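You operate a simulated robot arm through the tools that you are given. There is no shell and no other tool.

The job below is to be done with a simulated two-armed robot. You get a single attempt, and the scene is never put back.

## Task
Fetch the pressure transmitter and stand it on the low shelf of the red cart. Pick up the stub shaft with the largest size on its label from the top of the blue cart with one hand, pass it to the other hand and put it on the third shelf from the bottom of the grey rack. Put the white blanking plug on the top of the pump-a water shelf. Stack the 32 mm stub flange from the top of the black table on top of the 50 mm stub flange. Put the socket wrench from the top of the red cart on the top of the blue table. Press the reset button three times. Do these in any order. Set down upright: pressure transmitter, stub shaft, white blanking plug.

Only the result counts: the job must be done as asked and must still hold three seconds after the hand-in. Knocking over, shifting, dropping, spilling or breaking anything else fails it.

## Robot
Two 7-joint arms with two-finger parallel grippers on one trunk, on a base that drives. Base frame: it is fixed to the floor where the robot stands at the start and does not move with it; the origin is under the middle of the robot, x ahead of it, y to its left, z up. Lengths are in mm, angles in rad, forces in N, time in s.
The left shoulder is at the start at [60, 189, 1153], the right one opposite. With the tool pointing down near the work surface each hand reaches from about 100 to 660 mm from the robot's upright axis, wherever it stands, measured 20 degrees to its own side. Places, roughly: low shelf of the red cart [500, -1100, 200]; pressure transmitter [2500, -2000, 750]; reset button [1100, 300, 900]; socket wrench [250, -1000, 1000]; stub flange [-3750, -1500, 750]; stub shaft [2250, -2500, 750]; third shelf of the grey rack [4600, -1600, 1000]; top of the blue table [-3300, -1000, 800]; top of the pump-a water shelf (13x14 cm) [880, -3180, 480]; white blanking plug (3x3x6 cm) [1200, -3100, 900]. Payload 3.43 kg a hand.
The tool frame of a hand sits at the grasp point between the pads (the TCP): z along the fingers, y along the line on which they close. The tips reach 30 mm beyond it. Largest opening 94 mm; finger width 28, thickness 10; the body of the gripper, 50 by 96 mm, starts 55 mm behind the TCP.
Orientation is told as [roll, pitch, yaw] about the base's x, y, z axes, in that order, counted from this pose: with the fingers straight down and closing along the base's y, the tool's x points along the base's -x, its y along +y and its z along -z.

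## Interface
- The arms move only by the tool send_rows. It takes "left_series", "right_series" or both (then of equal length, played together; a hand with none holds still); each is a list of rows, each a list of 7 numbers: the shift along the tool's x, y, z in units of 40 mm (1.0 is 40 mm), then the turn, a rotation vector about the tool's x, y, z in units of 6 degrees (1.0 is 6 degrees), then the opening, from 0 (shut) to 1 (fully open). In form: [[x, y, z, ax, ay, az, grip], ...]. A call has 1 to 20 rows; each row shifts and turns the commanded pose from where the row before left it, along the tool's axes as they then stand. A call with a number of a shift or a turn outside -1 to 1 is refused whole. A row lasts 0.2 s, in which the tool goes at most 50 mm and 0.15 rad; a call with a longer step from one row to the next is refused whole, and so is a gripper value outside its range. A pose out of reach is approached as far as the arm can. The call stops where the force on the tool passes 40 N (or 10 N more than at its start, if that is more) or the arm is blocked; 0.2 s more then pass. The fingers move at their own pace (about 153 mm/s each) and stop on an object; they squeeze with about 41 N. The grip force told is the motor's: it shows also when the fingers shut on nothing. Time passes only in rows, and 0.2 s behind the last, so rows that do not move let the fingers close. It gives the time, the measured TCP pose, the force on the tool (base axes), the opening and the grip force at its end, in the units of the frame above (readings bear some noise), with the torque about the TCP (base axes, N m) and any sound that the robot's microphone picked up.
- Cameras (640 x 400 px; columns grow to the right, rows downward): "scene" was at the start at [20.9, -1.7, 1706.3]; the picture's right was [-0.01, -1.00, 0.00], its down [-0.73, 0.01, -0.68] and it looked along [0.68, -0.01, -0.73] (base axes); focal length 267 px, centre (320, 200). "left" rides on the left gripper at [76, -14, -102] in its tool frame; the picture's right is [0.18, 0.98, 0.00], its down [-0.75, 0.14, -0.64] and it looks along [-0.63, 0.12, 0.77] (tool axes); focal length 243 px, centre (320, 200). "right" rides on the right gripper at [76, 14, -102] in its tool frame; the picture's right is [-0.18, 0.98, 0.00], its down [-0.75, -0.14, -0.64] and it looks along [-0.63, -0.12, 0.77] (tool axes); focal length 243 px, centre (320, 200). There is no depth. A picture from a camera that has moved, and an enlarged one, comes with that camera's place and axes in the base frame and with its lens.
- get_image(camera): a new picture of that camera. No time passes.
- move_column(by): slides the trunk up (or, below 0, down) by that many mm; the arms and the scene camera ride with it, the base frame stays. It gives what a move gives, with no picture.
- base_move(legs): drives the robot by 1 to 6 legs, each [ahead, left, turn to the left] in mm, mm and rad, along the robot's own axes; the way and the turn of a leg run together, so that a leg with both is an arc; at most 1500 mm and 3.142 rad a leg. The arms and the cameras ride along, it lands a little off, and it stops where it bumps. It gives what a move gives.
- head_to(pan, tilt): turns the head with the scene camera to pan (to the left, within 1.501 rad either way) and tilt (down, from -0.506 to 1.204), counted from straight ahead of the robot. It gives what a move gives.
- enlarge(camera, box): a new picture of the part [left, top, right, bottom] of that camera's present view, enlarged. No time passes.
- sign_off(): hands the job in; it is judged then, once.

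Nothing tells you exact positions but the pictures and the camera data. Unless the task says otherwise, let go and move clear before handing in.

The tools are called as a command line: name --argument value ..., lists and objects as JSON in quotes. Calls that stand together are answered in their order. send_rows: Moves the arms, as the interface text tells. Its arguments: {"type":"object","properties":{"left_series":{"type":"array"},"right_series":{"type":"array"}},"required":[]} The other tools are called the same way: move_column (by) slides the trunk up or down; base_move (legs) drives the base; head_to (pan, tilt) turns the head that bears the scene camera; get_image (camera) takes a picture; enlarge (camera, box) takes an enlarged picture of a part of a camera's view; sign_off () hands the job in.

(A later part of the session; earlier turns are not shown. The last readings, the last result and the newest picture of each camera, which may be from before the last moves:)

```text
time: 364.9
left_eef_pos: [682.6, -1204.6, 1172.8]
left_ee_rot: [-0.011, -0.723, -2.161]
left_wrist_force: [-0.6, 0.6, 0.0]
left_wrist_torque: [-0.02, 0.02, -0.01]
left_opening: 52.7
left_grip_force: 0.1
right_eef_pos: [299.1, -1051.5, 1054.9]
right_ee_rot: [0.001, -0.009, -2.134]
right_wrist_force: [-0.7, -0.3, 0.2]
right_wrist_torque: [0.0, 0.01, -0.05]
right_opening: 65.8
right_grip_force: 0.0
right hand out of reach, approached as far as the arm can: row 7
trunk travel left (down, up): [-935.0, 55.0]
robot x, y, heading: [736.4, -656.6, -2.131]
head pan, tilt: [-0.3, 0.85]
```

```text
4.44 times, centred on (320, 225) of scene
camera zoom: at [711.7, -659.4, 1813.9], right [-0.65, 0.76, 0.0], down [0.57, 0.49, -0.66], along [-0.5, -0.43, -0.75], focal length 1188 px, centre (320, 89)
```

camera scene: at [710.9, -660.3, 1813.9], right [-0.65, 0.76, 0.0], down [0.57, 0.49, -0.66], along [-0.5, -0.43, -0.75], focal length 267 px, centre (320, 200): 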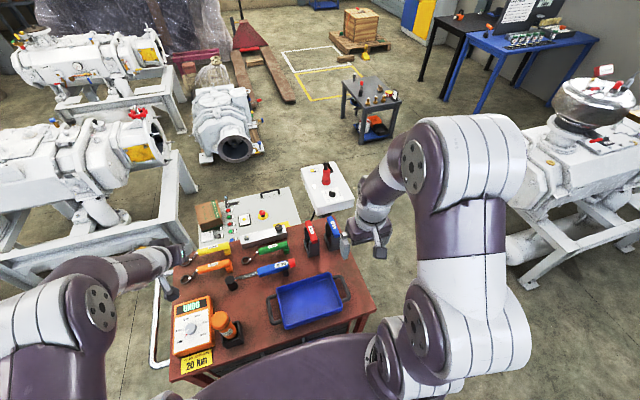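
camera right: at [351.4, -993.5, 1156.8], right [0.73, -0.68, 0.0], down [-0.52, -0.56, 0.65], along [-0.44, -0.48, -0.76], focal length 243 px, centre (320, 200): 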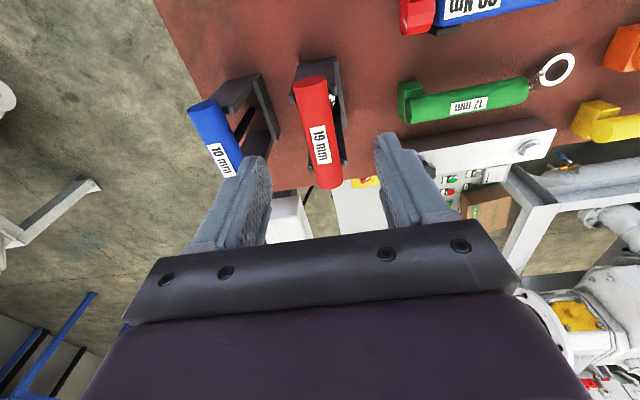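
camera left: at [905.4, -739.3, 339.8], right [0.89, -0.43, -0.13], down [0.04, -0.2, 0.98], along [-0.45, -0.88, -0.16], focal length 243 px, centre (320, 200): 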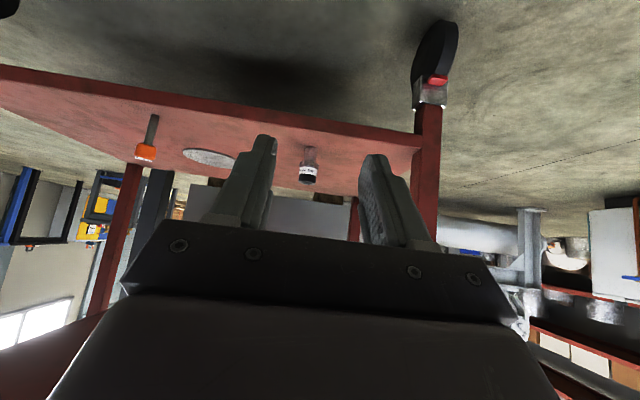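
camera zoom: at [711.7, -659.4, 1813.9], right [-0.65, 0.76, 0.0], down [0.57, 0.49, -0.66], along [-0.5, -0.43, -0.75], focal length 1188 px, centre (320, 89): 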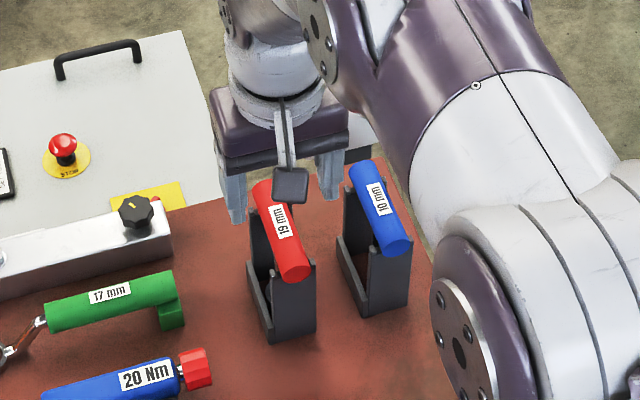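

send_rows --right_series '[[-0.27, -0.02, 0.5, 0, 0, 0, 0.7], [0, 0, 0.8, 0, 0, 0, 0.7], [0, 0, 0, 0, 0, 0, 0.7]]'

get_image --camera "right"

enlarge --camera "scene" --box '[270, 180, 370, 270]'

```text
time: 365.7
left_eef_pos: [683.0, -1204.1, 1172.8]
left_ee_rot: [-0.012, -0.723, -2.16]
left_wrist_force: [-0.1, 0.7, 0.4]
left_wrist_torque: [0.01, 0.03, 0.01]
left_opening: 52.7
left_grip_force: 0.1
right_eef_pos: [292.9, -1061.1, 1002.9]
right_ee_rot: [-0.002, -0.01, -2.134]
right_wrist_force: [0.1, -0.3, -0.5]
right_wrist_torque: [0.0, 0.03, 0.01]
right_opening: 65.5
right_grip_force: 0.2
trunk travel left (down, up): [-935.0, 55.0]
robot x, y, heading: [737.0, -662.3, -2.132]
head pan, tilt: [-0.3, 0.85]
```

```text
taken
camera right: at [344.9, -1002.7, 1104.3], right [0.73, -0.68, 0.0], down [-0.52, -0.56, 0.65], along [-0.44, -0.48, -0.76], focal length 243 px, centre (320, 200)
```

right: 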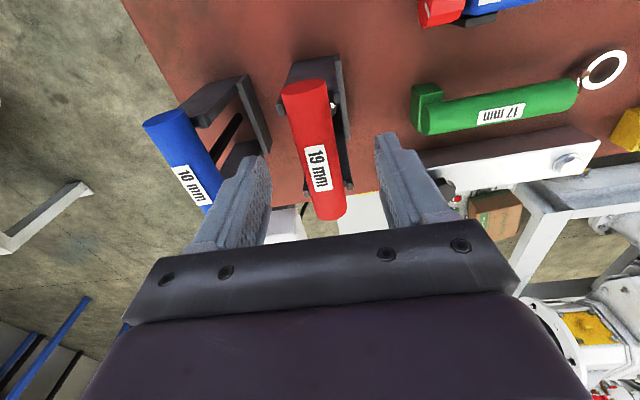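

```text
4.44 times, centred on (320, 225) of scene
camera zoom: at [711.9, -659.2, 1813.9], right [-0.65, 0.76, 0.0], down [0.57, 0.49, -0.66], along [-0.5, -0.43, -0.75], focal length 1188 px, centre (320, 89)
```

zoom: 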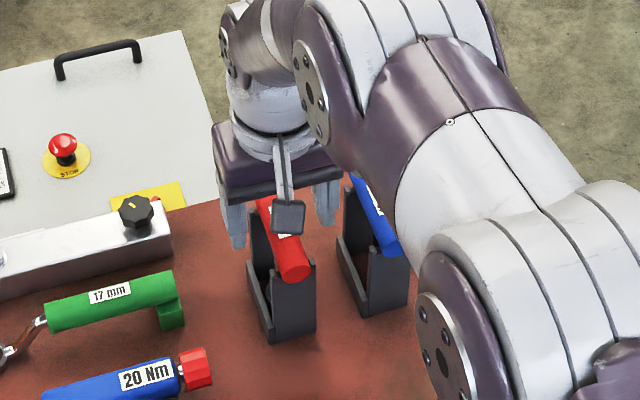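

Aligned. Lowering the last 36 mm and closing on the handle.

send_rows --right_series '[[0, 0, 0.45, 0, 0, 0, 0.65], [0, 0, 0.4, 0, 0, 0, 0.65], [0, 0, 0, 0, 0, 0, 0.65]]'

get_image --camera "right"

```text
time: 366.5
left_eef_pos: [683.6, -1205.3, 1172.4]
left_ee_rot: [-0.01, -0.72, -2.161]
left_wrist_force: [-0.1, 0.2, -0.9]
left_wrist_torque: [0.0, 0.0, -0.02]
left_opening: 52.8
left_grip_force: 0.2
right_eef_pos: [291.3, -1061.7, 967.3]
right_ee_rot: [-0.001, -0.009, -2.132]
right_wrist_force: [1.4, 0.5, -0.2]
right_wrist_torque: [0.02, 0.01, 0.01]
right_opening: 61.2
right_grip_force: 0.0
trunk travel left (down, up): [-935.0, 55.0]
robot x, y, heading: [736.5, -656.7, -2.137]
head pan, tilt: [-0.3, 0.85]
```

```text
taken
camera right: at [343.7, -1003.2, 1069.6], right [0.73, -0.68, 0.0], down [-0.52, -0.56, 0.65], along [-0.44, -0.48, -0.76], focal length 243 px, centre (320, 200)
```

right: 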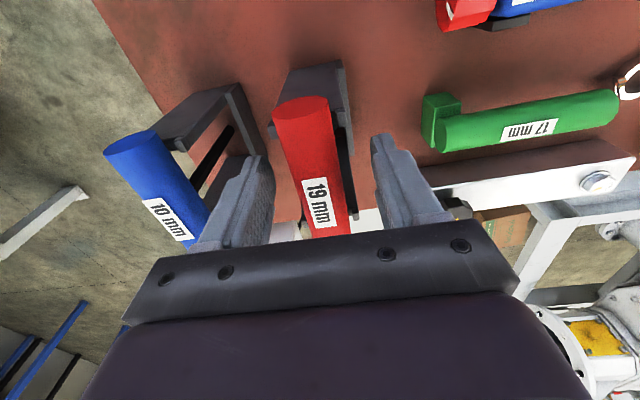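

send_rows --right_series '[[0, 0, 0, 0, 0, 0, 0.45], [0, 0, 0, 0, 0, 0, 0.3], [0, 0, 0, 0, 0, 0, 0.1], [0, 0, 0, 0, 0, 0, 0], [0, 0, 0, 0, 0, 0, 0]]'

get_image --camera "right"

```text
time: 367.7
left_eef_pos: [682.4, -1204.3, 1172.3]
left_ee_rot: [-0.011, -0.72, -2.159]
left_wrist_force: [0.8, 0.7, -1.0]
left_wrist_torque: [0.02, 0.03, -0.01]
left_opening: 52.7
left_grip_force: 0.0
right_eef_pos: [290.4, -1059.7, 968.2]
right_ee_rot: [-0.001, -0.009, -2.133]
right_wrist_force: [-1.8, 1.5, 0.7]
right_wrist_torque: [0.05, -0.01, 0.07]
right_opening: 28.6
right_grip_force: 41.1
trunk travel left (down, up): [-935.0, 55.0]
robot x, y, heading: [740.2, -660.6, -2.134]
head pan, tilt: [-0.3, 0.85]
```

```text
taken
camera right: at [343.2, -1003.2, 1069.8], right [0.73, -0.68, 0.0], down [-0.52, -0.56, 0.65], along [-0.44, -0.48, -0.76], focal length 243 px, centre (320, 200)
```

right: 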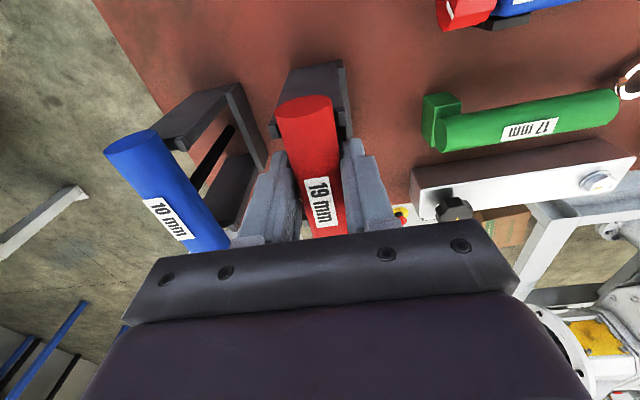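

Gripped. Lifting slowly straight up out of the holder.

send_rows --right_series '[[0, 0, -0.25, 0, 0, 0, 0], [0, 0, -0.5, 0, 0, 0, 0], [0, 0, -0.75, 0, 0, 0, 0], [0, 0, -0.75, 0, 0, 0, 0], [0, 0, 0, 0, 0, 0, 0]]'

get_image --camera "right"

enlarge --camera "scene" --box '[270, 180, 370, 270]'

```text
time: 368.9
left_eef_pos: [681.5, -1205.1, 1171.6]
left_ee_rot: [-0.01, -0.722, -2.161]
left_wrist_force: [0.3, -0.7, -0.4]
left_wrist_torque: [-0.01, -0.01, -0.02]
left_opening: 52.7
left_grip_force: 0.1
right_eef_pos: [289.6, -1060.0, 1062.8]
right_ee_rot: [0.0, -0.011, -2.133]
right_wrist_force: [0.2, -0.7, -1.3]
right_wrist_torque: [0.0, 0.0, 0.01]
right_opening: 28.6
right_grip_force: 40.1
trunk travel left (down, up): [-935.0, 55.0]
robot x, y, heading: [738.1, -656.1, -2.135]
head pan, tilt: [-0.3, 0.85]
```

```text
taken
camera right: at [342.0, -1002.1, 1164.5], right [0.73, -0.68, 0.0], down [-0.52, -0.56, 0.65], along [-0.44, -0.48, -0.76], focal length 243 px, centre (320, 200)
```

right: 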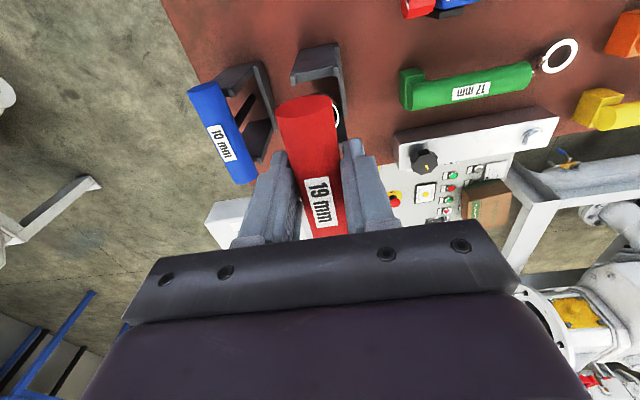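

```text
4.44 times, centred on (320, 225) of scene
camera zoom: at [710.5, -660.3, 1813.8], right [-0.65, 0.76, 0.0], down [0.57, 0.49, -0.66], along [-0.5, -0.43, -0.75], focal length 1188 px, centre (320, 89)
```

zoom: 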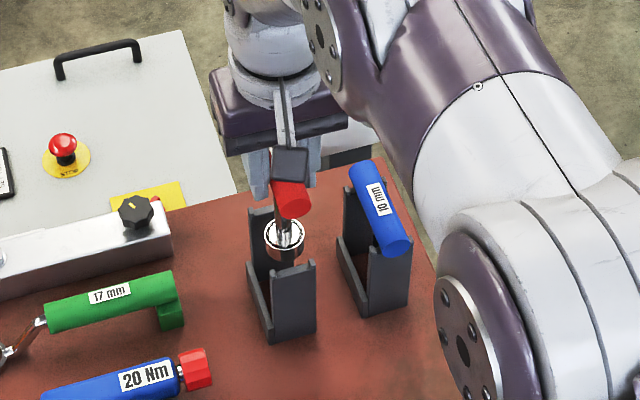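

The chrome socket confirms this is the socket wrench. I'll raise the column 50 mm to clear the holder, then a bit more with the arm.

move_column --by 50

send_rows --right_series '[[0, 0, -0.5, 0, 0, 0, 0], [0.3, 0, -0.5, 0, 0, 0, 0], [0, 0, 0, 0, 0, 0, 0]]'

enlarge --camera "scene" --box '[270, 180, 370, 270]'

```text
time: 369.9
left_eef_pos: [682.0, -1203.9, 1221.9]
left_ee_rot: [-0.011, -0.72, -2.162]
left_wrist_force: [0.2, 1.1, 0.5]
left_wrist_torque: [-0.01, 0.02, 0.0]
left_opening: 52.7
left_grip_force: 0.2
right_eef_pos: [288.7, -1060.3, 1111.7]
right_ee_rot: [0.001, -0.009, -2.132]
right_wrist_force: [-0.5, 0.1, -2.3]
right_wrist_torque: [0.0, -0.03, -0.01]
right_opening: 28.6
right_grip_force: 40.8
trunk travel left (down, up): [-985.0, 5.0]
robot x, y, heading: [737.8, -662.2, -2.133]
head pan, tilt: [-0.3, 0.85]
```

```text
time: 370.6
left_eef_pos: [682.1, -1204.8, 1222.7]
left_ee_rot: [-0.011, -0.722, -2.161]
left_wrist_force: [0.6, -0.2, 0.6]
left_wrist_torque: [0.0, -0.01, -0.01]
left_opening: 52.8
left_grip_force: 0.0
right_eef_pos: [294.2, -1047.3, 1153.3]
right_ee_rot: [0.0, -0.009, -2.131]
right_wrist_force: [-0.1, 0.6, -2.2]
right_wrist_torque: [-0.02, 0.0, 0.04]
right_opening: 28.5
right_grip_force: 41.1
trunk travel left (down, up): [-985.0, 5.0]
robot x, y, heading: [739.9, -660.4, -2.135]
head pan, tilt: [-0.3, 0.85]
```

```text
4.44 times, centred on (320, 225) of scene
camera zoom: at [710.5, -660.6, 1863.8], right [-0.65, 0.76, 0.0], down [0.57, 0.49, -0.66], along [-0.5, -0.43, -0.75], focal length 1188 px, centre (320, 89)
```

zoom: 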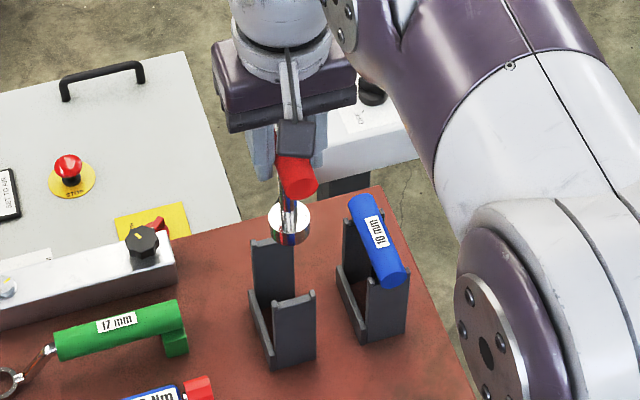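

The wrench is clear of its holder. I'll back away from the cart, then pull the right hand in for travelling.

base_move --legs '[[-380, 0, 0]]'

send_rows --right_series '[[1, 0, 0, 0, 0, 0, 0], [1, 0, 0, 0, 0, 0, 0], [1, 0, 0, 0, 0, 0, 0], [1, 0, 0, 0, 0, 0, 0], [1, 0, 0, 0, 0, 0, 0], [0, 0, 0, 0, 0, 0, 0]]' --left_series '[[0, 0, 0, 0, 1, 0, 0.6], [0, 0, 0, 0, 1, 0, 0.6], [0, 0, 0, 0, 1, 0, 0.6], [0, 0, 0, 0, 1, 0, 0.6], [0, 0, 0, 0, 1, 0, 0.6], [0, 0, 0, 0, 1, 0, 0.6]]'

get_image --camera "scene"

```text
time: 373.0
left_eef_pos: [880.2, -895.4, 1221.2]
left_ee_rot: [-0.011, -0.72, -2.154]
left_wrist_force: [0.2, 0.0, 0.5]
left_wrist_torque: [0.04, -0.01, -0.03]
left_opening: 52.6
left_grip_force: 0.1
right_eef_pos: [490.8, -742.1, 1154.0]
right_ee_rot: [0.002, -0.006, -2.125]
right_wrist_force: [0.2, 0.0, -2.5]
right_wrist_torque: [0.01, -0.01, -0.02]
right_opening: 28.4
right_grip_force: 41.5
trunk travel left (down, up): [-985.0, 5.0]
robot x, y, heading: [933.2, -348.7, -2.124]
head pan, tilt: [-0.3, 0.85]
```

```text
time: 374.4
left_eef_pos: [874.9, -896.4, 1224.5]
left_ee_rot: [-0.021, -0.145, -2.162]
left_wrist_force: [-0.2, -0.2, -0.2]
left_wrist_torque: [-0.02, 0.01, 0.04]
left_opening: 56.7
left_grip_force: 0.0
left hand out of reach, approached as far as the arm can: row 4
right_eef_pos: [598.0, -572.4, 1152.2]
right_ee_rot: [0.002, -0.009, -2.126]
right_wrist_force: [0.1, 1.0, -2.3]
right_wrist_torque: [-0.01, 0.02, 0.0]
right_opening: 28.3
right_grip_force: 40.8
trunk travel left (down, up): [-985.0, 5.0]
robot x, y, heading: [931.4, -347.3, -2.125]
head pan, tilt: [-0.3, 0.85]
```

```text
taken
camera scene: at [904.5, -351.0, 1863.8], right [-0.66, 0.76, 0.0], down [0.57, 0.49, -0.66], along [-0.5, -0.43, -0.75], focal length 267 px, centre (320, 200)
```

scene: 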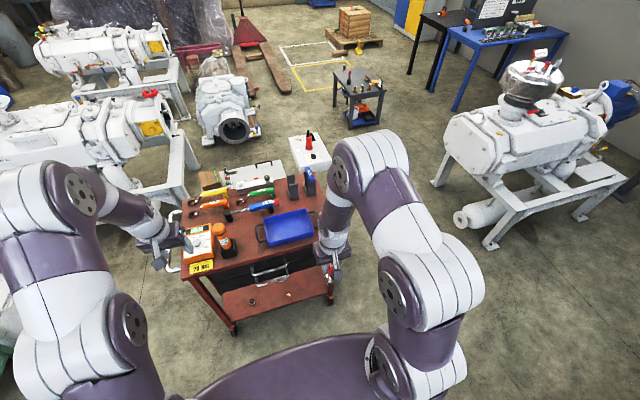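

The lane to the far tables runs between the white machine and the small dark cart. I'll turn and drive there in stages.

base_move --legs '[[0, 0, -0.815], [1250, 0, 0], [0, 0, 0.3], [700, 0, 0]]'

head_to --pan 0.0 --tilt 0.6

get_image --camera "scene"

```text
time: 387.4
left_eef_pos: [-1257.5, -1377.9, 1225.5]
left_ee_rot: [-0.024, -0.149, -2.673]
left_wrist_force: [-0.3, 0.2, 0.1]
left_wrist_torque: [-0.04, 0.03, 0.02]
left_opening: 56.3
left_grip_force: 0.1
right_eef_pos: [-1339.9, -960.4, 1153.0]
right_ee_rot: [0.0, -0.01, -2.637]
right_wrist_force: [0.5, 1.2, -1.6]
right_wrist_torque: [0.01, -0.03, -0.02]
right_opening: 27.3
right_grip_force: 40.4
trunk travel left (down, up): [-985.0, 5.0]
robot x, y, heading: [-941.8, -929.5, -2.636]
head pan, tilt: [-0.3, 0.85]
```

```text
time: 388.2
left_eef_pos: [-1259.6, -1377.8, 1227.0]
left_ee_rot: [-0.023, -0.147, -2.673]
left_wrist_force: [-0.3, 0.0, 0.4]
left_wrist_torque: [-0.02, -0.01, -0.05]
left_opening: 56.3
left_grip_force: 0.0
right_eef_pos: [-1341.6, -961.3, 1154.7]
right_ee_rot: [0.0, -0.009, -2.636]
right_wrist_force: [-0.6, -0.1, -1.6]
right_wrist_torque: [0.01, -0.01, 0.02]
right_opening: 27.1
right_grip_force: 41.2
trunk travel left (down, up): [-985.0, 5.0]
robot x, y, heading: [-943.1, -931.7, -2.637]
head pan, tilt: [0.0, 0.6]
```

```text
taken
camera scene: at [-968.0, -943.1, 1884.7], right [-0.48, 0.88, 0.0], down [0.5, 0.27, -0.82], along [-0.72, -0.4, -0.57], focal length 267 px, centre (320, 200)
```

scene: 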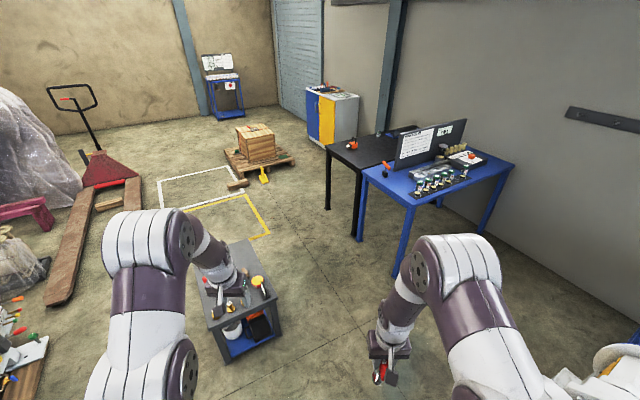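

The tables are ahead: the blue one in front, the black one behind it. I'll check the wrench in the hand and zoom in on the tables.

get_image --camera "right"

enlarge --camera "scene" --box '[320, 110, 520, 235]'

enlarge --camera "scene" --box '[180, 220, 300, 370]'

```text
taken
camera right: at [-1268.2, -935.9, 1254.8], right [0.32, -0.95, 0.0], down [-0.72, -0.24, 0.65], along [-0.62, -0.2, -0.76], focal length 243 px, centre (320, 200)
```

right: 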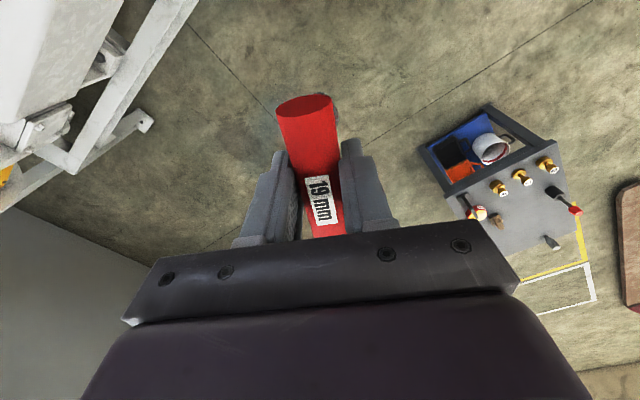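

```text
3.20 times, centred on (420, 172) of scene
camera zoom: at [-968.0, -943.1, 1884.7], right [-0.48, 0.88, 0.0], down [0.5, 0.27, -0.82], along [-0.72, -0.4, -0.57], focal length 856 px, centre (0, 288)
```

zoom: 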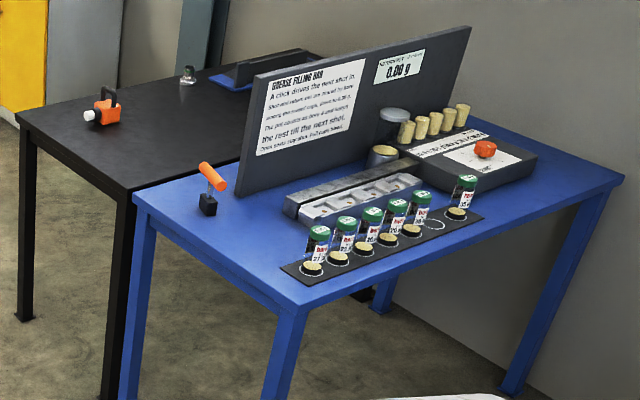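

```text
2.67 times, centred on (240, 295) of scene
camera zoom: at [-968.0, -943.1, 1884.7], right [-0.48, 0.88, 0.0], down [0.5, 0.27, -0.82], along [-0.72, -0.4, -0.57], focal length 713 px, centre (533, -53)
```

zoom: 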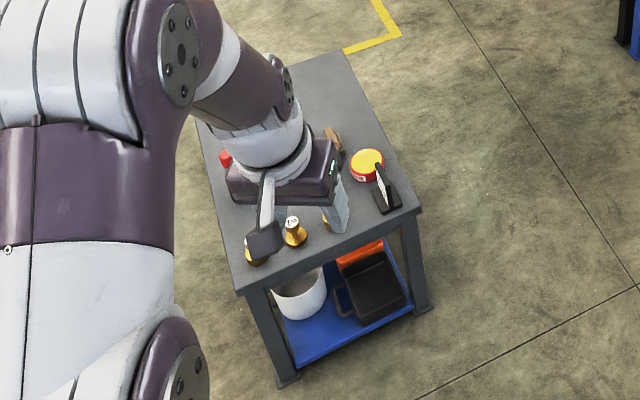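

The wrench is still firmly held. I'll drive to an open spot, turn to face the blue table's short side, and slide into place with some distance left.

base_move --legs '[[812, -199, 0], [0, 0, -1.066], [281, 811, 0]]'

head_to --pan 0.0 --tilt 0.7

get_image --camera "scene"

get_image --camera "right"

get_image --camera "left"

```text
time: 399.5
left_eef_pos: [-2950.2, -1663.1, 1227.3]
left_ee_rot: [-0.022, -0.148, 2.565]
left_wrist_force: [-0.7, -0.3, -0.1]
left_wrist_torque: [0.02, -0.01, -0.03]
left_opening: 56.5
left_grip_force: 0.0
right_eef_pos: [-2630.9, -1382.2, 1152.6]
right_ee_rot: [0.0, -0.008, 2.602]
right_wrist_force: [1.2, 0.7, -1.9]
right_wrist_torque: [0.0, 0.02, 0.0]
right_opening: 25.9
right_grip_force: 40.9
trunk travel left (down, up): [-985.0, 5.0]
robot x, y, heading: [-2401.6, -1709.9, 2.601]
head pan, tilt: [0.0, 0.6]
```

```text
time: 400.1
left_eef_pos: [-2949.9, -1663.1, 1225.3]
left_ee_rot: [-0.022, -0.147, 2.566]
left_wrist_force: [-0.2, 0.1, -0.5]
left_wrist_torque: [-0.01, 0.0, 0.03]
left_opening: 56.6
left_grip_force: 0.0
right_eef_pos: [-2630.1, -1381.8, 1152.8]
right_ee_rot: [-0.001, -0.008, 2.602]
right_wrist_force: [-0.8, 0.7, -2.2]
right_wrist_torque: [0.03, 0.0, -0.01]
right_opening: 25.9
right_grip_force: 40.7
trunk travel left (down, up): [-985.0, 5.0]
robot x, y, heading: [-2401.3, -1707.5, 2.603]
head pan, tilt: [0.0, 0.7]
```

```text
taken
camera scene: at [-2422.4, -1697.7, 1876.1], right [0.51, 0.86, 0.0], down [0.55, -0.33, -0.77], along [-0.66, 0.39, -0.64], focal length 267 px, centre (320, 200)
```

scene: 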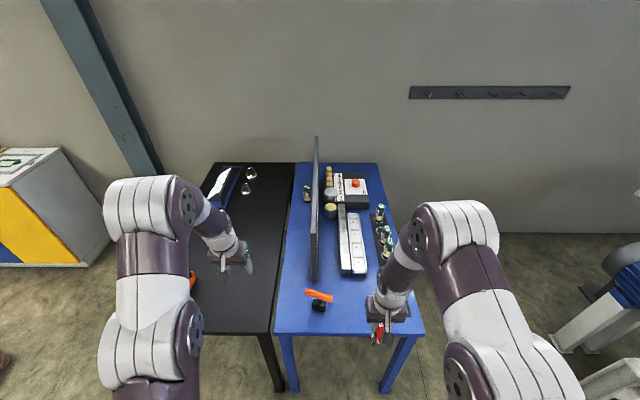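

```text
taken
camera right: at [-2571.6, -1433.3, 1255.0], right [-0.66, -0.75, 0.0], down [-0.57, 0.5, 0.65], along [-0.49, 0.43, -0.76], focal length 243 px, centre (320, 200)
```

right: 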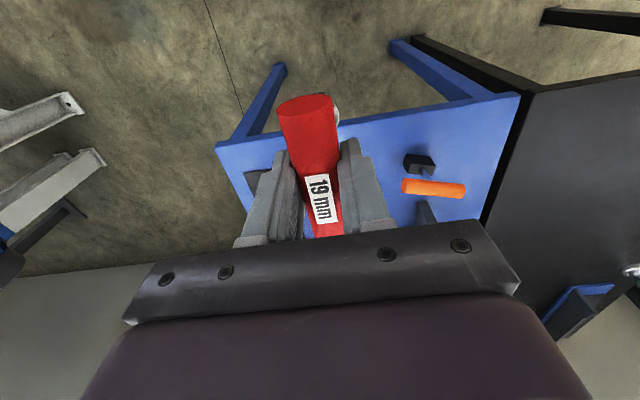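

```text
taken
camera left: at [-2867.2, -1702.4, 1317.5], right [-0.39, -0.92, -0.05], down [-0.63, 0.23, 0.74], along [-0.67, 0.32, -0.67], focal length 243 px, centre (320, 200)
```

left: 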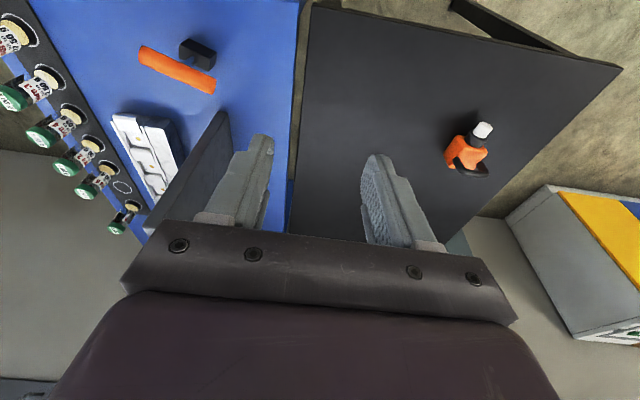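

The wrench seems to be creeping slightly in the grip, so I'll place it promptly. The table top is at z ≈ 850, with a free area in front between the orange lever and the cup mat. Driving 100 mm closer.

base_move --legs '[[100, 0, 0]]'

send_rows --right_series '[[-0.9, 0, 0, 0, 0, 0, 0], [-0.9, 0, 0, 0, 0, 0, 0], [-0.9, 0, 0, 0, 0, 0, 0], [0, 0, 0, 0, 0, 0, 0]]'

get_image --camera "right"

get_image --camera "scene"

enlarge --camera "scene" --box '[260, 220, 460, 360]'

```text
time: 401.3
left_eef_pos: [-3034.9, -1610.3, 1227.2]
left_ee_rot: [-0.021, -0.15, 2.563]
left_wrist_force: [0.0, 0.5, 0.2]
left_wrist_torque: [0.02, 0.05, 0.0]
left_opening: 56.4
left_grip_force: 0.0
right_eef_pos: [-2713.2, -1330.8, 1154.3]
right_ee_rot: [-0.001, -0.011, 2.601]
right_wrist_force: [1.2, -0.2, -2.9]
right_wrist_torque: [0.01, 0.02, 0.03]
right_opening: 25.8
right_grip_force: 40.8
trunk travel left (down, up): [-985.0, 5.0]
robot x, y, heading: [-2488.6, -1656.6, 2.599]
head pan, tilt: [0.0, 0.7]
```

```text
time: 402.3
left_eef_pos: [-3038.0, -1608.5, 1226.6]
left_ee_rot: [-0.023, -0.146, 2.562]
left_wrist_force: [0.1, -0.1, 0.2]
left_wrist_torque: [0.0, 0.06, 0.01]
left_opening: 56.3
left_grip_force: 0.0
right_eef_pos: [-2807.1, -1272.5, 1151.2]
right_ee_rot: [-0.001, -0.011, 2.601]
right_wrist_force: [-0.1, 0.3, -1.9]
right_wrist_torque: [0.03, 0.01, -0.04]
right_opening: 25.4
right_grip_force: 41.5
trunk travel left (down, up): [-985.0, 5.0]
robot x, y, heading: [-2491.2, -1658.9, 2.598]
head pan, tilt: [0.0, 0.7]
```

```text
taken
camera right: at [-2748.7, -1324.4, 1254.4], right [-0.66, -0.75, 0.0], down [-0.57, 0.51, 0.65], along [-0.49, 0.43, -0.76], focal length 243 px, centre (320, 200)
```

right: 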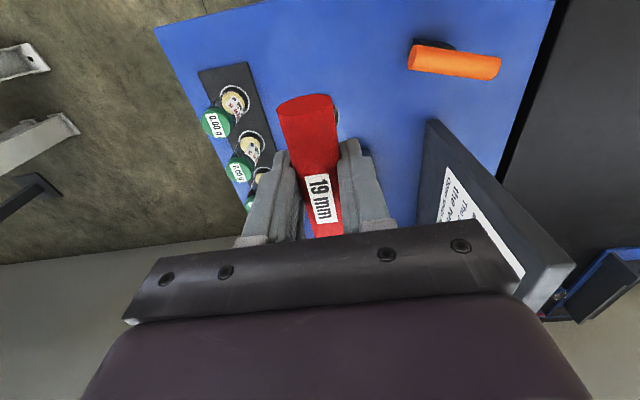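

```text
taken
camera scene: at [-2509.6, -1645.6, 1876.1], right [0.52, 0.86, 0.0], down [0.55, -0.33, -0.77], along [-0.66, 0.4, -0.64], focal length 267 px, centre (320, 200)
```

scene: 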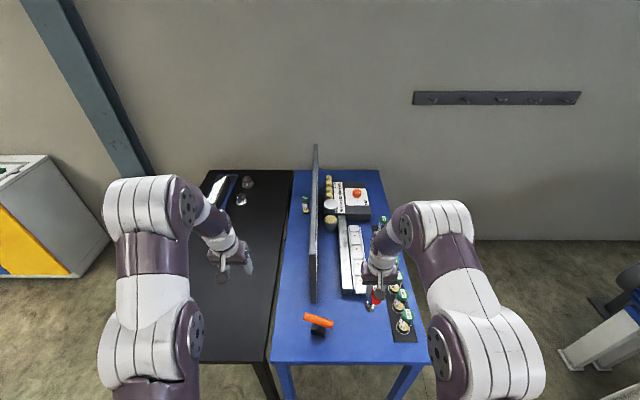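

```text
2.86 times, centred on (360, 290) of scene
camera zoom: at [-2509.6, -1645.6, 1876.1], right [0.52, 0.86, 0.0], down [0.55, -0.33, -0.77], along [-0.66, 0.4, -0.64], focal length 764 px, centre (206, -57)
```

zoom: 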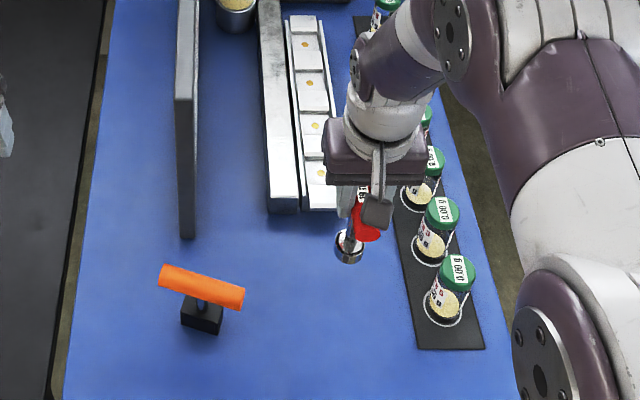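

The spot below is free: about 95 mm from the cup mat and 115 mm from the lever. The wrench hangs vertical, so I'll lower it toward the table.

send_rows --right_series '[[0, 0.2, 0.9, 0, 0, 0, 0], [0, 0.2, 0.9, 0, 0, 0, 0], [0, 0, 0.9, 0, 0, 0, 0], [0, 0, 0.7, 0, 0, 0, 0], [0, 0, 0, 0, 0, 0, 0]]'

enlarge --camera "scene" --box '[300, 250, 400, 350]'

get_image --camera "right"

```text
time: 403.5
left_eef_pos: [-3037.8, -1608.9, 1227.3]
left_ee_rot: [-0.023, -0.147, 2.561]
left_wrist_force: [-0.8, -0.5, -0.8]
left_wrist_torque: [0.03, 0.03, 0.03]
left_opening: 56.4
left_grip_force: 0.0
right_eef_pos: [-2816.5, -1283.9, 1015.2]
right_ee_rot: [0.0, -0.01, 2.6]
right_wrist_force: [0.6, 0.4, -2.2]
right_wrist_torque: [-0.04, 0.0, -0.03]
right_opening: 25.4
right_grip_force: 41.3
trunk travel left (down, up): [-985.0, 5.0]
robot x, y, heading: [-2487.0, -1656.8, 2.597]
head pan, tilt: [0.0, 0.7]
```

```text
4.00 times, centred on (350, 300) of scene
camera zoom: at [-2510.5, -1645.4, 1876.1], right [0.52, 0.86, 0.0], down [0.55, -0.33, -0.76], along [-0.65, 0.39, -0.64], focal length 1070 px, centre (200, -200)
```

zoom: 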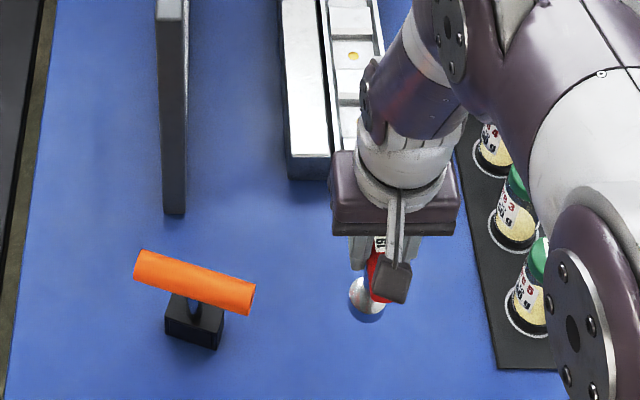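

```text
taken
camera right: at [-2757.4, -1335.6, 1117.1], right [-0.66, -0.75, 0.0], down [-0.57, 0.51, 0.65], along [-0.48, 0.43, -0.76], focal length 243 px, centre (320, 200)
```

right: 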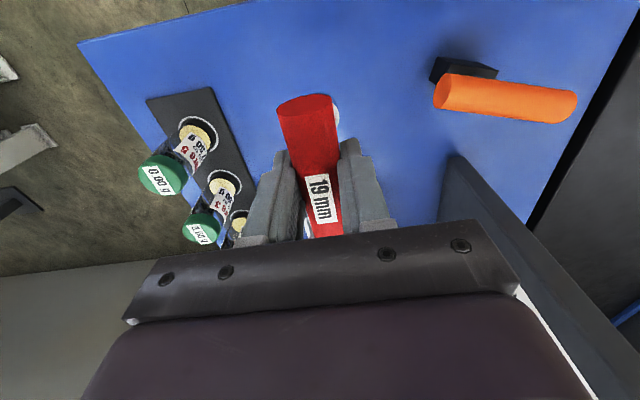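

send_rows --right_series '[[0, 0, 0.2, 0, 0, 0, 0], [0, 0, 0.2, 0, 0, 0, 0], [0, 0, 0, 0, 0, 0, 0]]'

send_rows --right_series '[[0, 0, 0.1, 0, 0, 0, 0], [0, 0, 0.1, 0, 0, 0, 0], [0, 0, 0, 0, 0, 0, 0]]'

enlarge --camera "scene" --box '[300, 250, 400, 350]'

```text
time: 404.3
left_eef_pos: [-3037.6, -1609.7, 1226.9]
left_ee_rot: [-0.025, -0.148, 2.563]
left_wrist_force: [0.1, 0.4, 0.8]
left_wrist_torque: [-0.03, -0.01, 0.0]
left_opening: 56.4
left_grip_force: 0.1
right_eef_pos: [-2817.3, -1286.6, 998.7]
right_ee_rot: [0.0, -0.009, 2.6]
right_wrist_force: [1.0, -0.5, -2.1]
right_wrist_torque: [0.0, -0.01, -0.01]
right_opening: 25.4
right_grip_force: 40.8
trunk travel left (down, up): [-985.0, 5.0]
robot x, y, heading: [-2487.5, -1656.5, 2.598]
head pan, tilt: [0.0, 0.7]
```

```text
time: 405.1
left_eef_pos: [-3038.4, -1608.3, 1227.3]
left_ee_rot: [-0.023, -0.149, 2.562]
left_wrist_force: [0.9, 0.3, 1.1]
left_wrist_torque: [0.03, 0.01, -0.03]
left_opening: 56.4
left_grip_force: 0.0
right_eef_pos: [-2819.1, -1284.7, 991.8]
right_ee_rot: [0.001, -0.009, 2.599]
right_wrist_force: [-0.3, 0.2, -2.8]
right_wrist_torque: [-0.02, 0.02, 0.06]
right_opening: 25.7
right_grip_force: 40.7
trunk travel left (down, up): [-985.0, 5.0]
robot x, y, heading: [-2485.8, -1658.4, 2.598]
head pan, tilt: [0.0, 0.7]
```

```text
4.00 times, centred on (350, 300) of scene
camera zoom: at [-2510.3, -1645.0, 1876.1], right [0.52, 0.86, 0.0], down [0.55, -0.33, -0.76], along [-0.65, 0.39, -0.64], focal length 1070 px, centre (200, -200)
```

zoom: 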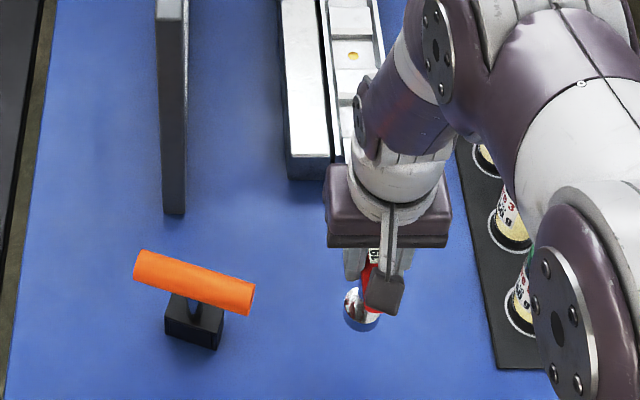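

send_rows --right_series '[[0, 0, 0.1, 0, 0, 0, 0], [0, 0, 0.1, 0, 0, 0, 0], [0, 0, 0, 0, 0, 0, 0]]'

send_rows --right_series '[[0, 0, 0.1, 0, 0, 0, 0], [0, 0, 0.1, 0, 0, 0, 0], [0, 0, 0, 0, 0, 0, 0]]'

enlarge --camera "scene" --box '[300, 250, 400, 350]'

```text
time: 405.9
left_eef_pos: [-3038.1, -1608.8, 1226.7]
left_ee_rot: [-0.023, -0.147, 2.562]
left_wrist_force: [-0.1, -0.3, 0.9]
left_wrist_torque: [0.01, -0.01, 0.0]
left_opening: 56.5
left_grip_force: 0.1
right_eef_pos: [-2819.1, -1284.4, 985.2]
right_ee_rot: [0.0, -0.009, 2.602]
right_wrist_force: [0.0, 0.4, -1.9]
right_wrist_torque: [-0.02, -0.01, -0.03]
right_opening: 25.6
right_grip_force: 40.5
trunk travel left (down, up): [-985.0, 5.0]
robot x, y, heading: [-2490.7, -1654.9, 2.6]
head pan, tilt: [0.0, 0.7]
```

```text
time: 406.7
left_eef_pos: [-3038.4, -1608.6, 1227.0]
left_ee_rot: [-0.023, -0.146, 2.562]
left_wrist_force: [-0.2, -0.2, -0.5]
left_wrist_torque: [0.04, -0.01, 0.0]
left_opening: 56.4
left_grip_force: 0.1
right_eef_pos: [-2819.1, -1285.0, 978.1]
right_ee_rot: [0.0, -0.01, 2.598]
right_wrist_force: [0.2, 0.5, -1.8]
right_wrist_torque: [-0.04, -0.03, -0.01]
right_opening: 25.2
right_grip_force: 41.0
trunk travel left (down, up): [-985.0, 5.0]
robot x, y, heading: [-2486.9, -1654.9, 2.593]
head pan, tilt: [0.0, 0.7]
```

```text
4.00 times, centred on (350, 300) of scene
camera zoom: at [-2510.2, -1645.1, 1876.1], right [0.52, 0.86, 0.0], down [0.55, -0.33, -0.76], along [-0.65, 0.39, -0.64], focal length 1070 px, centre (200, -200)
```

zoom: 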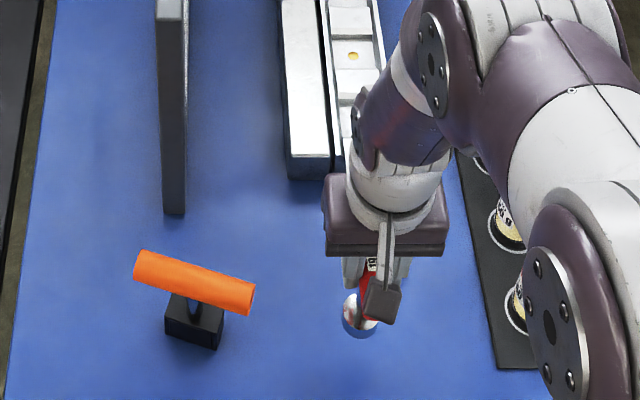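

send_rows --right_series '[[0, 0, 0.1, 0, 0, 0, 0], [0, 0, 0.1, 0, 0, 0, 0], [0, 0, 0, 0, 0, 0, 0]]'

send_rows --right_series '[[0, 0, 0.1, 0, 0, 0, 0], [0, 0, 0, 0, 0, 0, 0]]'

send_rows --right_series '[[0, 0, 0.1, 0, 0, 0, 0], [0, 0, 0, 0, 0, 0, 0]]'

enlarge --camera "scene" --box '[300, 250, 400, 350]'

```text
time: 407.5
left_eef_pos: [-3037.5, -1608.4, 1226.0]
left_ee_rot: [-0.023, -0.147, 2.56]
left_wrist_force: [1.4, 0.8, -0.8]
left_wrist_torque: [0.01, -0.01, 0.01]
left_opening: 56.4
left_grip_force: 0.1
right_eef_pos: [-2818.4, -1284.6, 970.7]
right_ee_rot: [0.0, -0.01, 2.602]
right_wrist_force: [-0.1, -0.5, -2.5]
right_wrist_torque: [-0.02, -0.01, 0.01]
right_opening: 25.3
right_grip_force: 41.7
trunk travel left (down, up): [-985.0, 5.0]
robot x, y, heading: [-2488.6, -1652.3, 2.602]
head pan, tilt: [0.0, 0.7]
```

```text
time: 408.1
left_eef_pos: [-3037.2, -1608.6, 1225.4]
left_ee_rot: [-0.024, -0.147, 2.562]
left_wrist_force: [0.1, -0.2, 0.7]
left_wrist_torque: [0.03, 0.0, 0.01]
left_opening: 56.3
left_grip_force: 0.0
right_eef_pos: [-2819.2, -1286.5, 967.0]
right_ee_rot: [-0.001, -0.009, 2.601]
right_wrist_force: [-0.1, -0.5, -2.1]
right_wrist_torque: [-0.04, 0.0, 0.0]
right_opening: 25.7
right_grip_force: 41.0
trunk travel left (down, up): [-985.0, 5.0]
robot x, y, heading: [-2493.0, -1658.8, 2.598]
head pan, tilt: [0.0, 0.7]
```

```text
time: 408.7
left_eef_pos: [-3037.0, -1610.0, 1226.7]
left_ee_rot: [-0.023, -0.148, 2.564]
left_wrist_force: [-0.9, -0.1, 0.1]
left_wrist_torque: [0.01, -0.03, -0.02]
left_opening: 56.3
left_grip_force: 0.1
right_eef_pos: [-2819.9, -1286.4, 963.8]
right_ee_rot: [0.001, -0.008, 2.601]
right_wrist_force: [0.1, 0.3, -2.5]
right_wrist_torque: [0.01, -0.04, 0.01]
right_opening: 25.0
right_grip_force: 41.3
trunk travel left (down, up): [-985.0, 5.0]
robot x, y, heading: [-2493.8, -1655.9, 2.599]
head pan, tilt: [0.0, 0.7]
```

```text
4.00 times, centred on (350, 300) of scene
camera zoom: at [-2510.3, -1645.1, 1876.1], right [0.52, 0.86, 0.0], down [0.55, -0.33, -0.76], along [-0.65, 0.39, -0.64], focal length 1070 px, centre (200, -200)
```

zoom: 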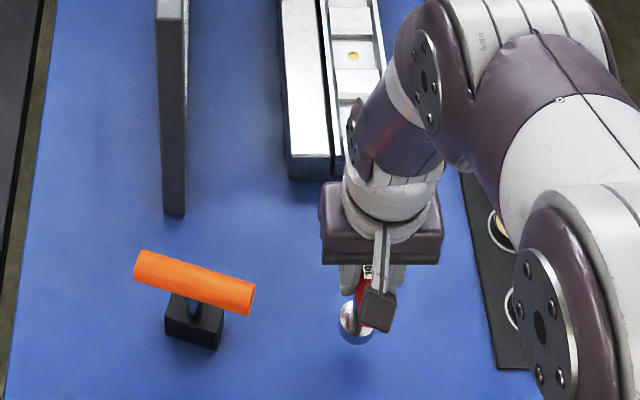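

The socket is still slightly above the table (top is nearer z ≈ 800). Continuing down.

send_rows --right_series '[[0, 0, 0.1, 0, 0, 0, 0], [0, 0, 0.1, 0, 0, 0, 0], [0, 0, 0, 0, 0, 0, 0]]'

send_rows --right_series '[[0, 0, 0.08, 0, 0, 0, 0], [0, 0, 0, 0, 0, 0, 0]]'

send_rows --right_series '[[0, 0, 0.08, 0, 0, 0, 0], [0, 0, 0, 0, 0, 0, 0]]'

enlarge --camera "scene" --box '[300, 250, 400, 350]'

```text
time: 409.5
left_eef_pos: [-3037.6, -1610.1, 1226.5]
left_ee_rot: [-0.023, -0.147, 2.562]
left_wrist_force: [0.0, -0.3, 0.6]
left_wrist_torque: [0.04, -0.02, 0.01]
left_opening: 56.6
left_grip_force: 0.0
right_eef_pos: [-2819.3, -1286.1, 952.6]
right_ee_rot: [0.001, -0.008, 2.6]
right_wrist_force: [-0.5, -0.2, -3.1]
right_wrist_torque: [-0.01, -0.03, 0.03]
right_opening: 25.1
right_grip_force: 41.2
trunk travel left (down, up): [-985.0, 5.0]
robot x, y, heading: [-2491.5, -1657.8, 2.596]
head pan, tilt: [0.0, 0.7]
```

```text
time: 410.1
left_eef_pos: [-3037.4, -1610.8, 1226.6]
left_ee_rot: [-0.023, -0.145, 2.562]
left_wrist_force: [0.5, 0.4, 0.5]
left_wrist_torque: [0.03, 0.0, 0.0]
left_opening: 56.5
left_grip_force: 0.0
right_eef_pos: [-2819.6, -1284.8, 950.7]
right_ee_rot: [0.002, -0.007, 2.601]
right_wrist_force: [-0.2, 1.0, -2.7]
right_wrist_torque: [0.01, 0.01, -0.01]
right_opening: 25.2
right_grip_force: 40.7
trunk travel left (down, up): [-985.0, 5.0]
robot x, y, heading: [-2490.2, -1660.0, 2.602]
head pan, tilt: [0.0, 0.7]
```

```text
time: 410.7
left_eef_pos: [-3037.5, -1608.8, 1225.6]
left_ee_rot: [-0.022, -0.145, 2.562]
left_wrist_force: [-0.7, 0.1, -0.1]
left_wrist_torque: [-0.03, 0.02, -0.01]
left_opening: 56.4
left_grip_force: 0.0
right_eef_pos: [-2819.9, -1284.5, 946.7]
right_ee_rot: [0.001, -0.008, 2.601]
right_wrist_force: [0.6, -0.3, -2.6]
right_wrist_torque: [0.0, 0.03, 0.02]
right_opening: 25.1
right_grip_force: 41.0
trunk travel left (down, up): [-985.0, 5.0]
robot x, y, heading: [-2486.7, -1656.3, 2.601]
head pan, tilt: [0.0, 0.7]
```

```text
4.00 times, centred on (350, 300) of scene
camera zoom: at [-2510.3, -1645.1, 1876.1], right [0.52, 0.86, 0.0], down [0.55, -0.33, -0.76], along [-0.65, 0.39, -0.64], focal length 1070 px, centre (200, -200)
```

zoom: 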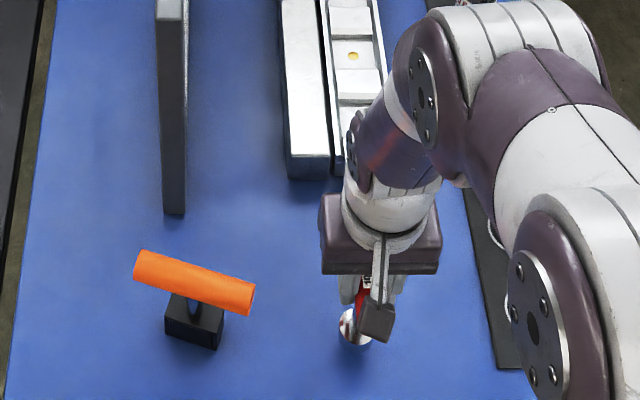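

send_rows --right_series '[[0, 0, 0.08, 0, 0, 0, 0], [0, 0, 0, 0, 0, 0, 0]]'

send_rows --right_series '[[0, 0, 0.08, 0, 0, 0, 0], [0, 0, 0, 0, 0, 0, 0]]'

send_rows --right_series '[[0, 0, 0.06, 0, 0, 0, 0], [0, 0, 0, 0, 0, 0, 0]]'

enlarge --camera "scene" --box '[320, 290, 380, 350]'

```text
time: 411.3
left_eef_pos: [-3037.6, -1609.7, 1226.0]
left_ee_rot: [-0.023, -0.148, 2.562]
left_wrist_force: [-0.3, 0.3, -0.4]
left_wrist_torque: [-0.01, 0.02, -0.02]
left_opening: 56.3
left_grip_force: 0.1
right_eef_pos: [-2817.9, -1285.5, 944.2]
right_ee_rot: [-0.001, -0.008, 2.601]
right_wrist_force: [0.2, -0.1, -2.8]
right_wrist_torque: [0.0, -0.03, -0.03]
right_opening: 25.1
right_grip_force: 40.8
trunk travel left (down, up): [-985.0, 5.0]
robot x, y, heading: [-2486.2, -1655.0, 2.602]
head pan, tilt: [0.0, 0.7]
```

```text
time: 411.9
left_eef_pos: [-3037.7, -1609.5, 1227.1]
left_ee_rot: [-0.022, -0.145, 2.563]
left_wrist_force: [0.1, 0.5, -0.2]
left_wrist_torque: [0.0, -0.02, -0.01]
left_opening: 56.0
left_grip_force: 0.0
right_eef_pos: [-2818.2, -1283.9, 940.0]
right_ee_rot: [0.001, -0.009, 2.601]
right_wrist_force: [-0.3, 0.6, -3.4]
right_wrist_torque: [0.0, -0.03, -0.01]
right_opening: 25.3
right_grip_force: 40.8
trunk travel left (down, up): [-985.0, 5.0]
robot x, y, heading: [-2490.4, -1657.1, 2.598]
head pan, tilt: [0.0, 0.7]
```

```text
time: 412.5
left_eef_pos: [-3038.4, -1608.9, 1225.3]
left_ee_rot: [-0.023, -0.146, 2.562]
left_wrist_force: [-0.2, 0.1, -0.3]
left_wrist_torque: [0.02, -0.01, -0.01]
left_opening: 56.6
left_grip_force: 0.0
right_eef_pos: [-2819.6, -1286.2, 937.1]
right_ee_rot: [0.001, -0.009, 2.601]
right_wrist_force: [-0.3, -0.7, -2.0]
right_wrist_torque: [0.01, 0.03, -0.02]
right_opening: 25.3
right_grip_force: 41.0
trunk travel left (down, up): [-985.0, 5.0]
robot x, y, heading: [-2489.3, -1660.9, 2.601]
head pan, tilt: [0.0, 0.7]
```

```text
6.67 times, centred on (350, 320) of scene
camera zoom: at [-2510.3, -1645.1, 1876.1], right [0.52, 0.86, 0.0], down [0.55, -0.33, -0.76], along [-0.65, 0.39, -0.64], focal length 1782 px, centre (120, -600)
```

zoom: 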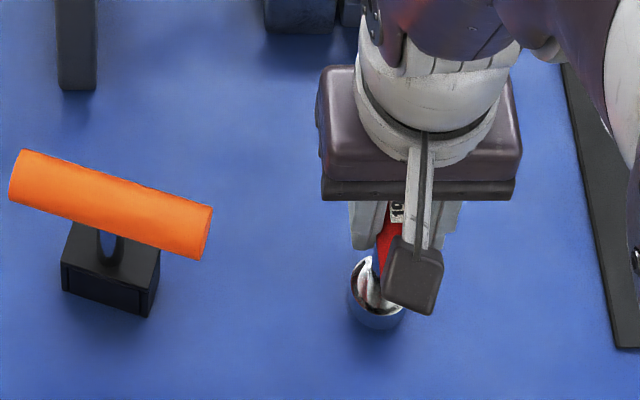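

send_rows --right_series '[[0, 0, 0.06, 0, 0, 0, 0], [0, 0, 0, 0, 0, 0, 0]]'

send_rows --right_series '[[0, 0, 0.06, 0, 0, 0, 0], [0, 0, 0, 0, 0, 0, 0]]'

send_rows --right_series '[[0, 0, 0.06, 0, 0, 0, 0], [0, 0, 0, 0, 0, 0, 0]]'

send_rows --right_series '[[0, 0, 0.06, 0, 0, 0, 0], [0, 0, 0, 0, 0, 0, 0]]'

enlarge --camera "scene" --box '[320, 290, 380, 350]'

```text
time: 413.1
left_eef_pos: [-3036.4, -1608.7, 1226.1]
left_ee_rot: [-0.023, -0.147, 2.563]
left_wrist_force: [0.2, -0.5, -1.2]
left_wrist_torque: [-0.02, -0.03, 0.01]
left_opening: 56.5
left_grip_force: 0.1
right_eef_pos: [-2818.9, -1286.0, 936.1]
right_ee_rot: [-0.001, -0.009, 2.601]
right_wrist_force: [0.0, 0.5, -2.0]
right_wrist_torque: [-0.02, 0.02, 0.0]
right_opening: 25.2
right_grip_force: 40.8
trunk travel left (down, up): [-985.0, 5.0]
robot x, y, heading: [-2488.0, -1655.2, 2.596]
head pan, tilt: [0.0, 0.7]
```

```text
time: 413.7
left_eef_pos: [-3038.4, -1610.0, 1225.4]
left_ee_rot: [-0.021, -0.147, 2.563]
left_wrist_force: [-0.8, 0.4, -0.2]
left_wrist_torque: [-0.02, -0.02, 0.02]
left_opening: 56.5
left_grip_force: 0.0
right_eef_pos: [-2821.1, -1285.6, 933.1]
right_ee_rot: [0.001, -0.008, 2.597]
right_wrist_force: [0.7, -0.4, -2.3]
right_wrist_torque: [-0.01, 0.02, 0.02]
right_opening: 25.2
right_grip_force: 40.8
trunk travel left (down, up): [-985.0, 5.0]
robot x, y, heading: [-2485.4, -1656.2, 2.594]
head pan, tilt: [0.0, 0.7]
```

```text
time: 414.3
left_eef_pos: [-3037.7, -1608.4, 1226.2]
left_ee_rot: [-0.024, -0.147, 2.563]
left_wrist_force: [1.1, 0.8, 0.5]
left_wrist_torque: [-0.01, 0.01, -0.02]
left_opening: 56.3
left_grip_force: 0.1
right_eef_pos: [-2819.8, -1284.8, 930.7]
right_ee_rot: [0.0, -0.011, 2.602]
right_wrist_force: [-0.2, -0.5, -2.5]
right_wrist_torque: [0.01, -0.02, 0.0]
right_opening: 25.2
right_grip_force: 40.8
trunk travel left (down, up): [-985.0, 5.0]
robot x, y, heading: [-2487.4, -1661.6, 2.598]
head pan, tilt: [0.0, 0.7]
```

```text
time: 414.9
left_eef_pos: [-3037.9, -1607.7, 1226.3]
left_ee_rot: [-0.024, -0.147, 2.563]
left_wrist_force: [-0.2, 0.7, 0.3]
left_wrist_torque: [-0.02, -0.01, -0.02]
left_opening: 56.4
left_grip_force: 0.1
right_eef_pos: [-2818.8, -1285.9, 928.7]
right_ee_rot: [-0.002, -0.009, 2.599]
right_wrist_force: [0.7, 0.5, 1.4]
right_wrist_torque: [-0.01, -0.08, 0.01]
right_opening: 25.3
right_grip_force: 40.9
trunk travel left (down, up): [-985.0, 5.0]
robot x, y, heading: [-2487.4, -1657.4, 2.605]
head pan, tilt: [0.0, 0.7]
```

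```text
6.67 times, centred on (350, 320) of scene
camera zoom: at [-2509.7, -1645.4, 1876.2], right [0.52, 0.86, 0.0], down [0.55, -0.33, -0.77], along [-0.66, 0.4, -0.64], focal length 1782 px, centre (120, -600)
```

zoom: 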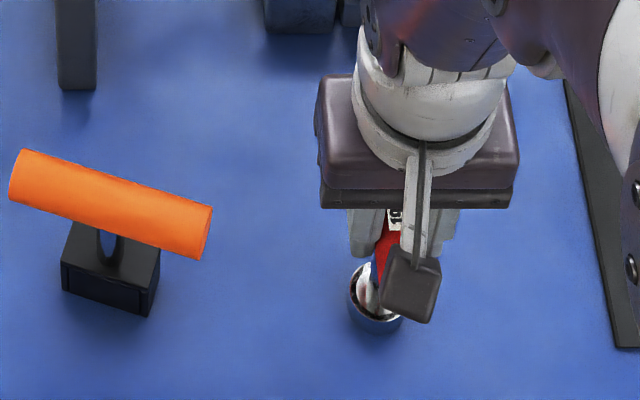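

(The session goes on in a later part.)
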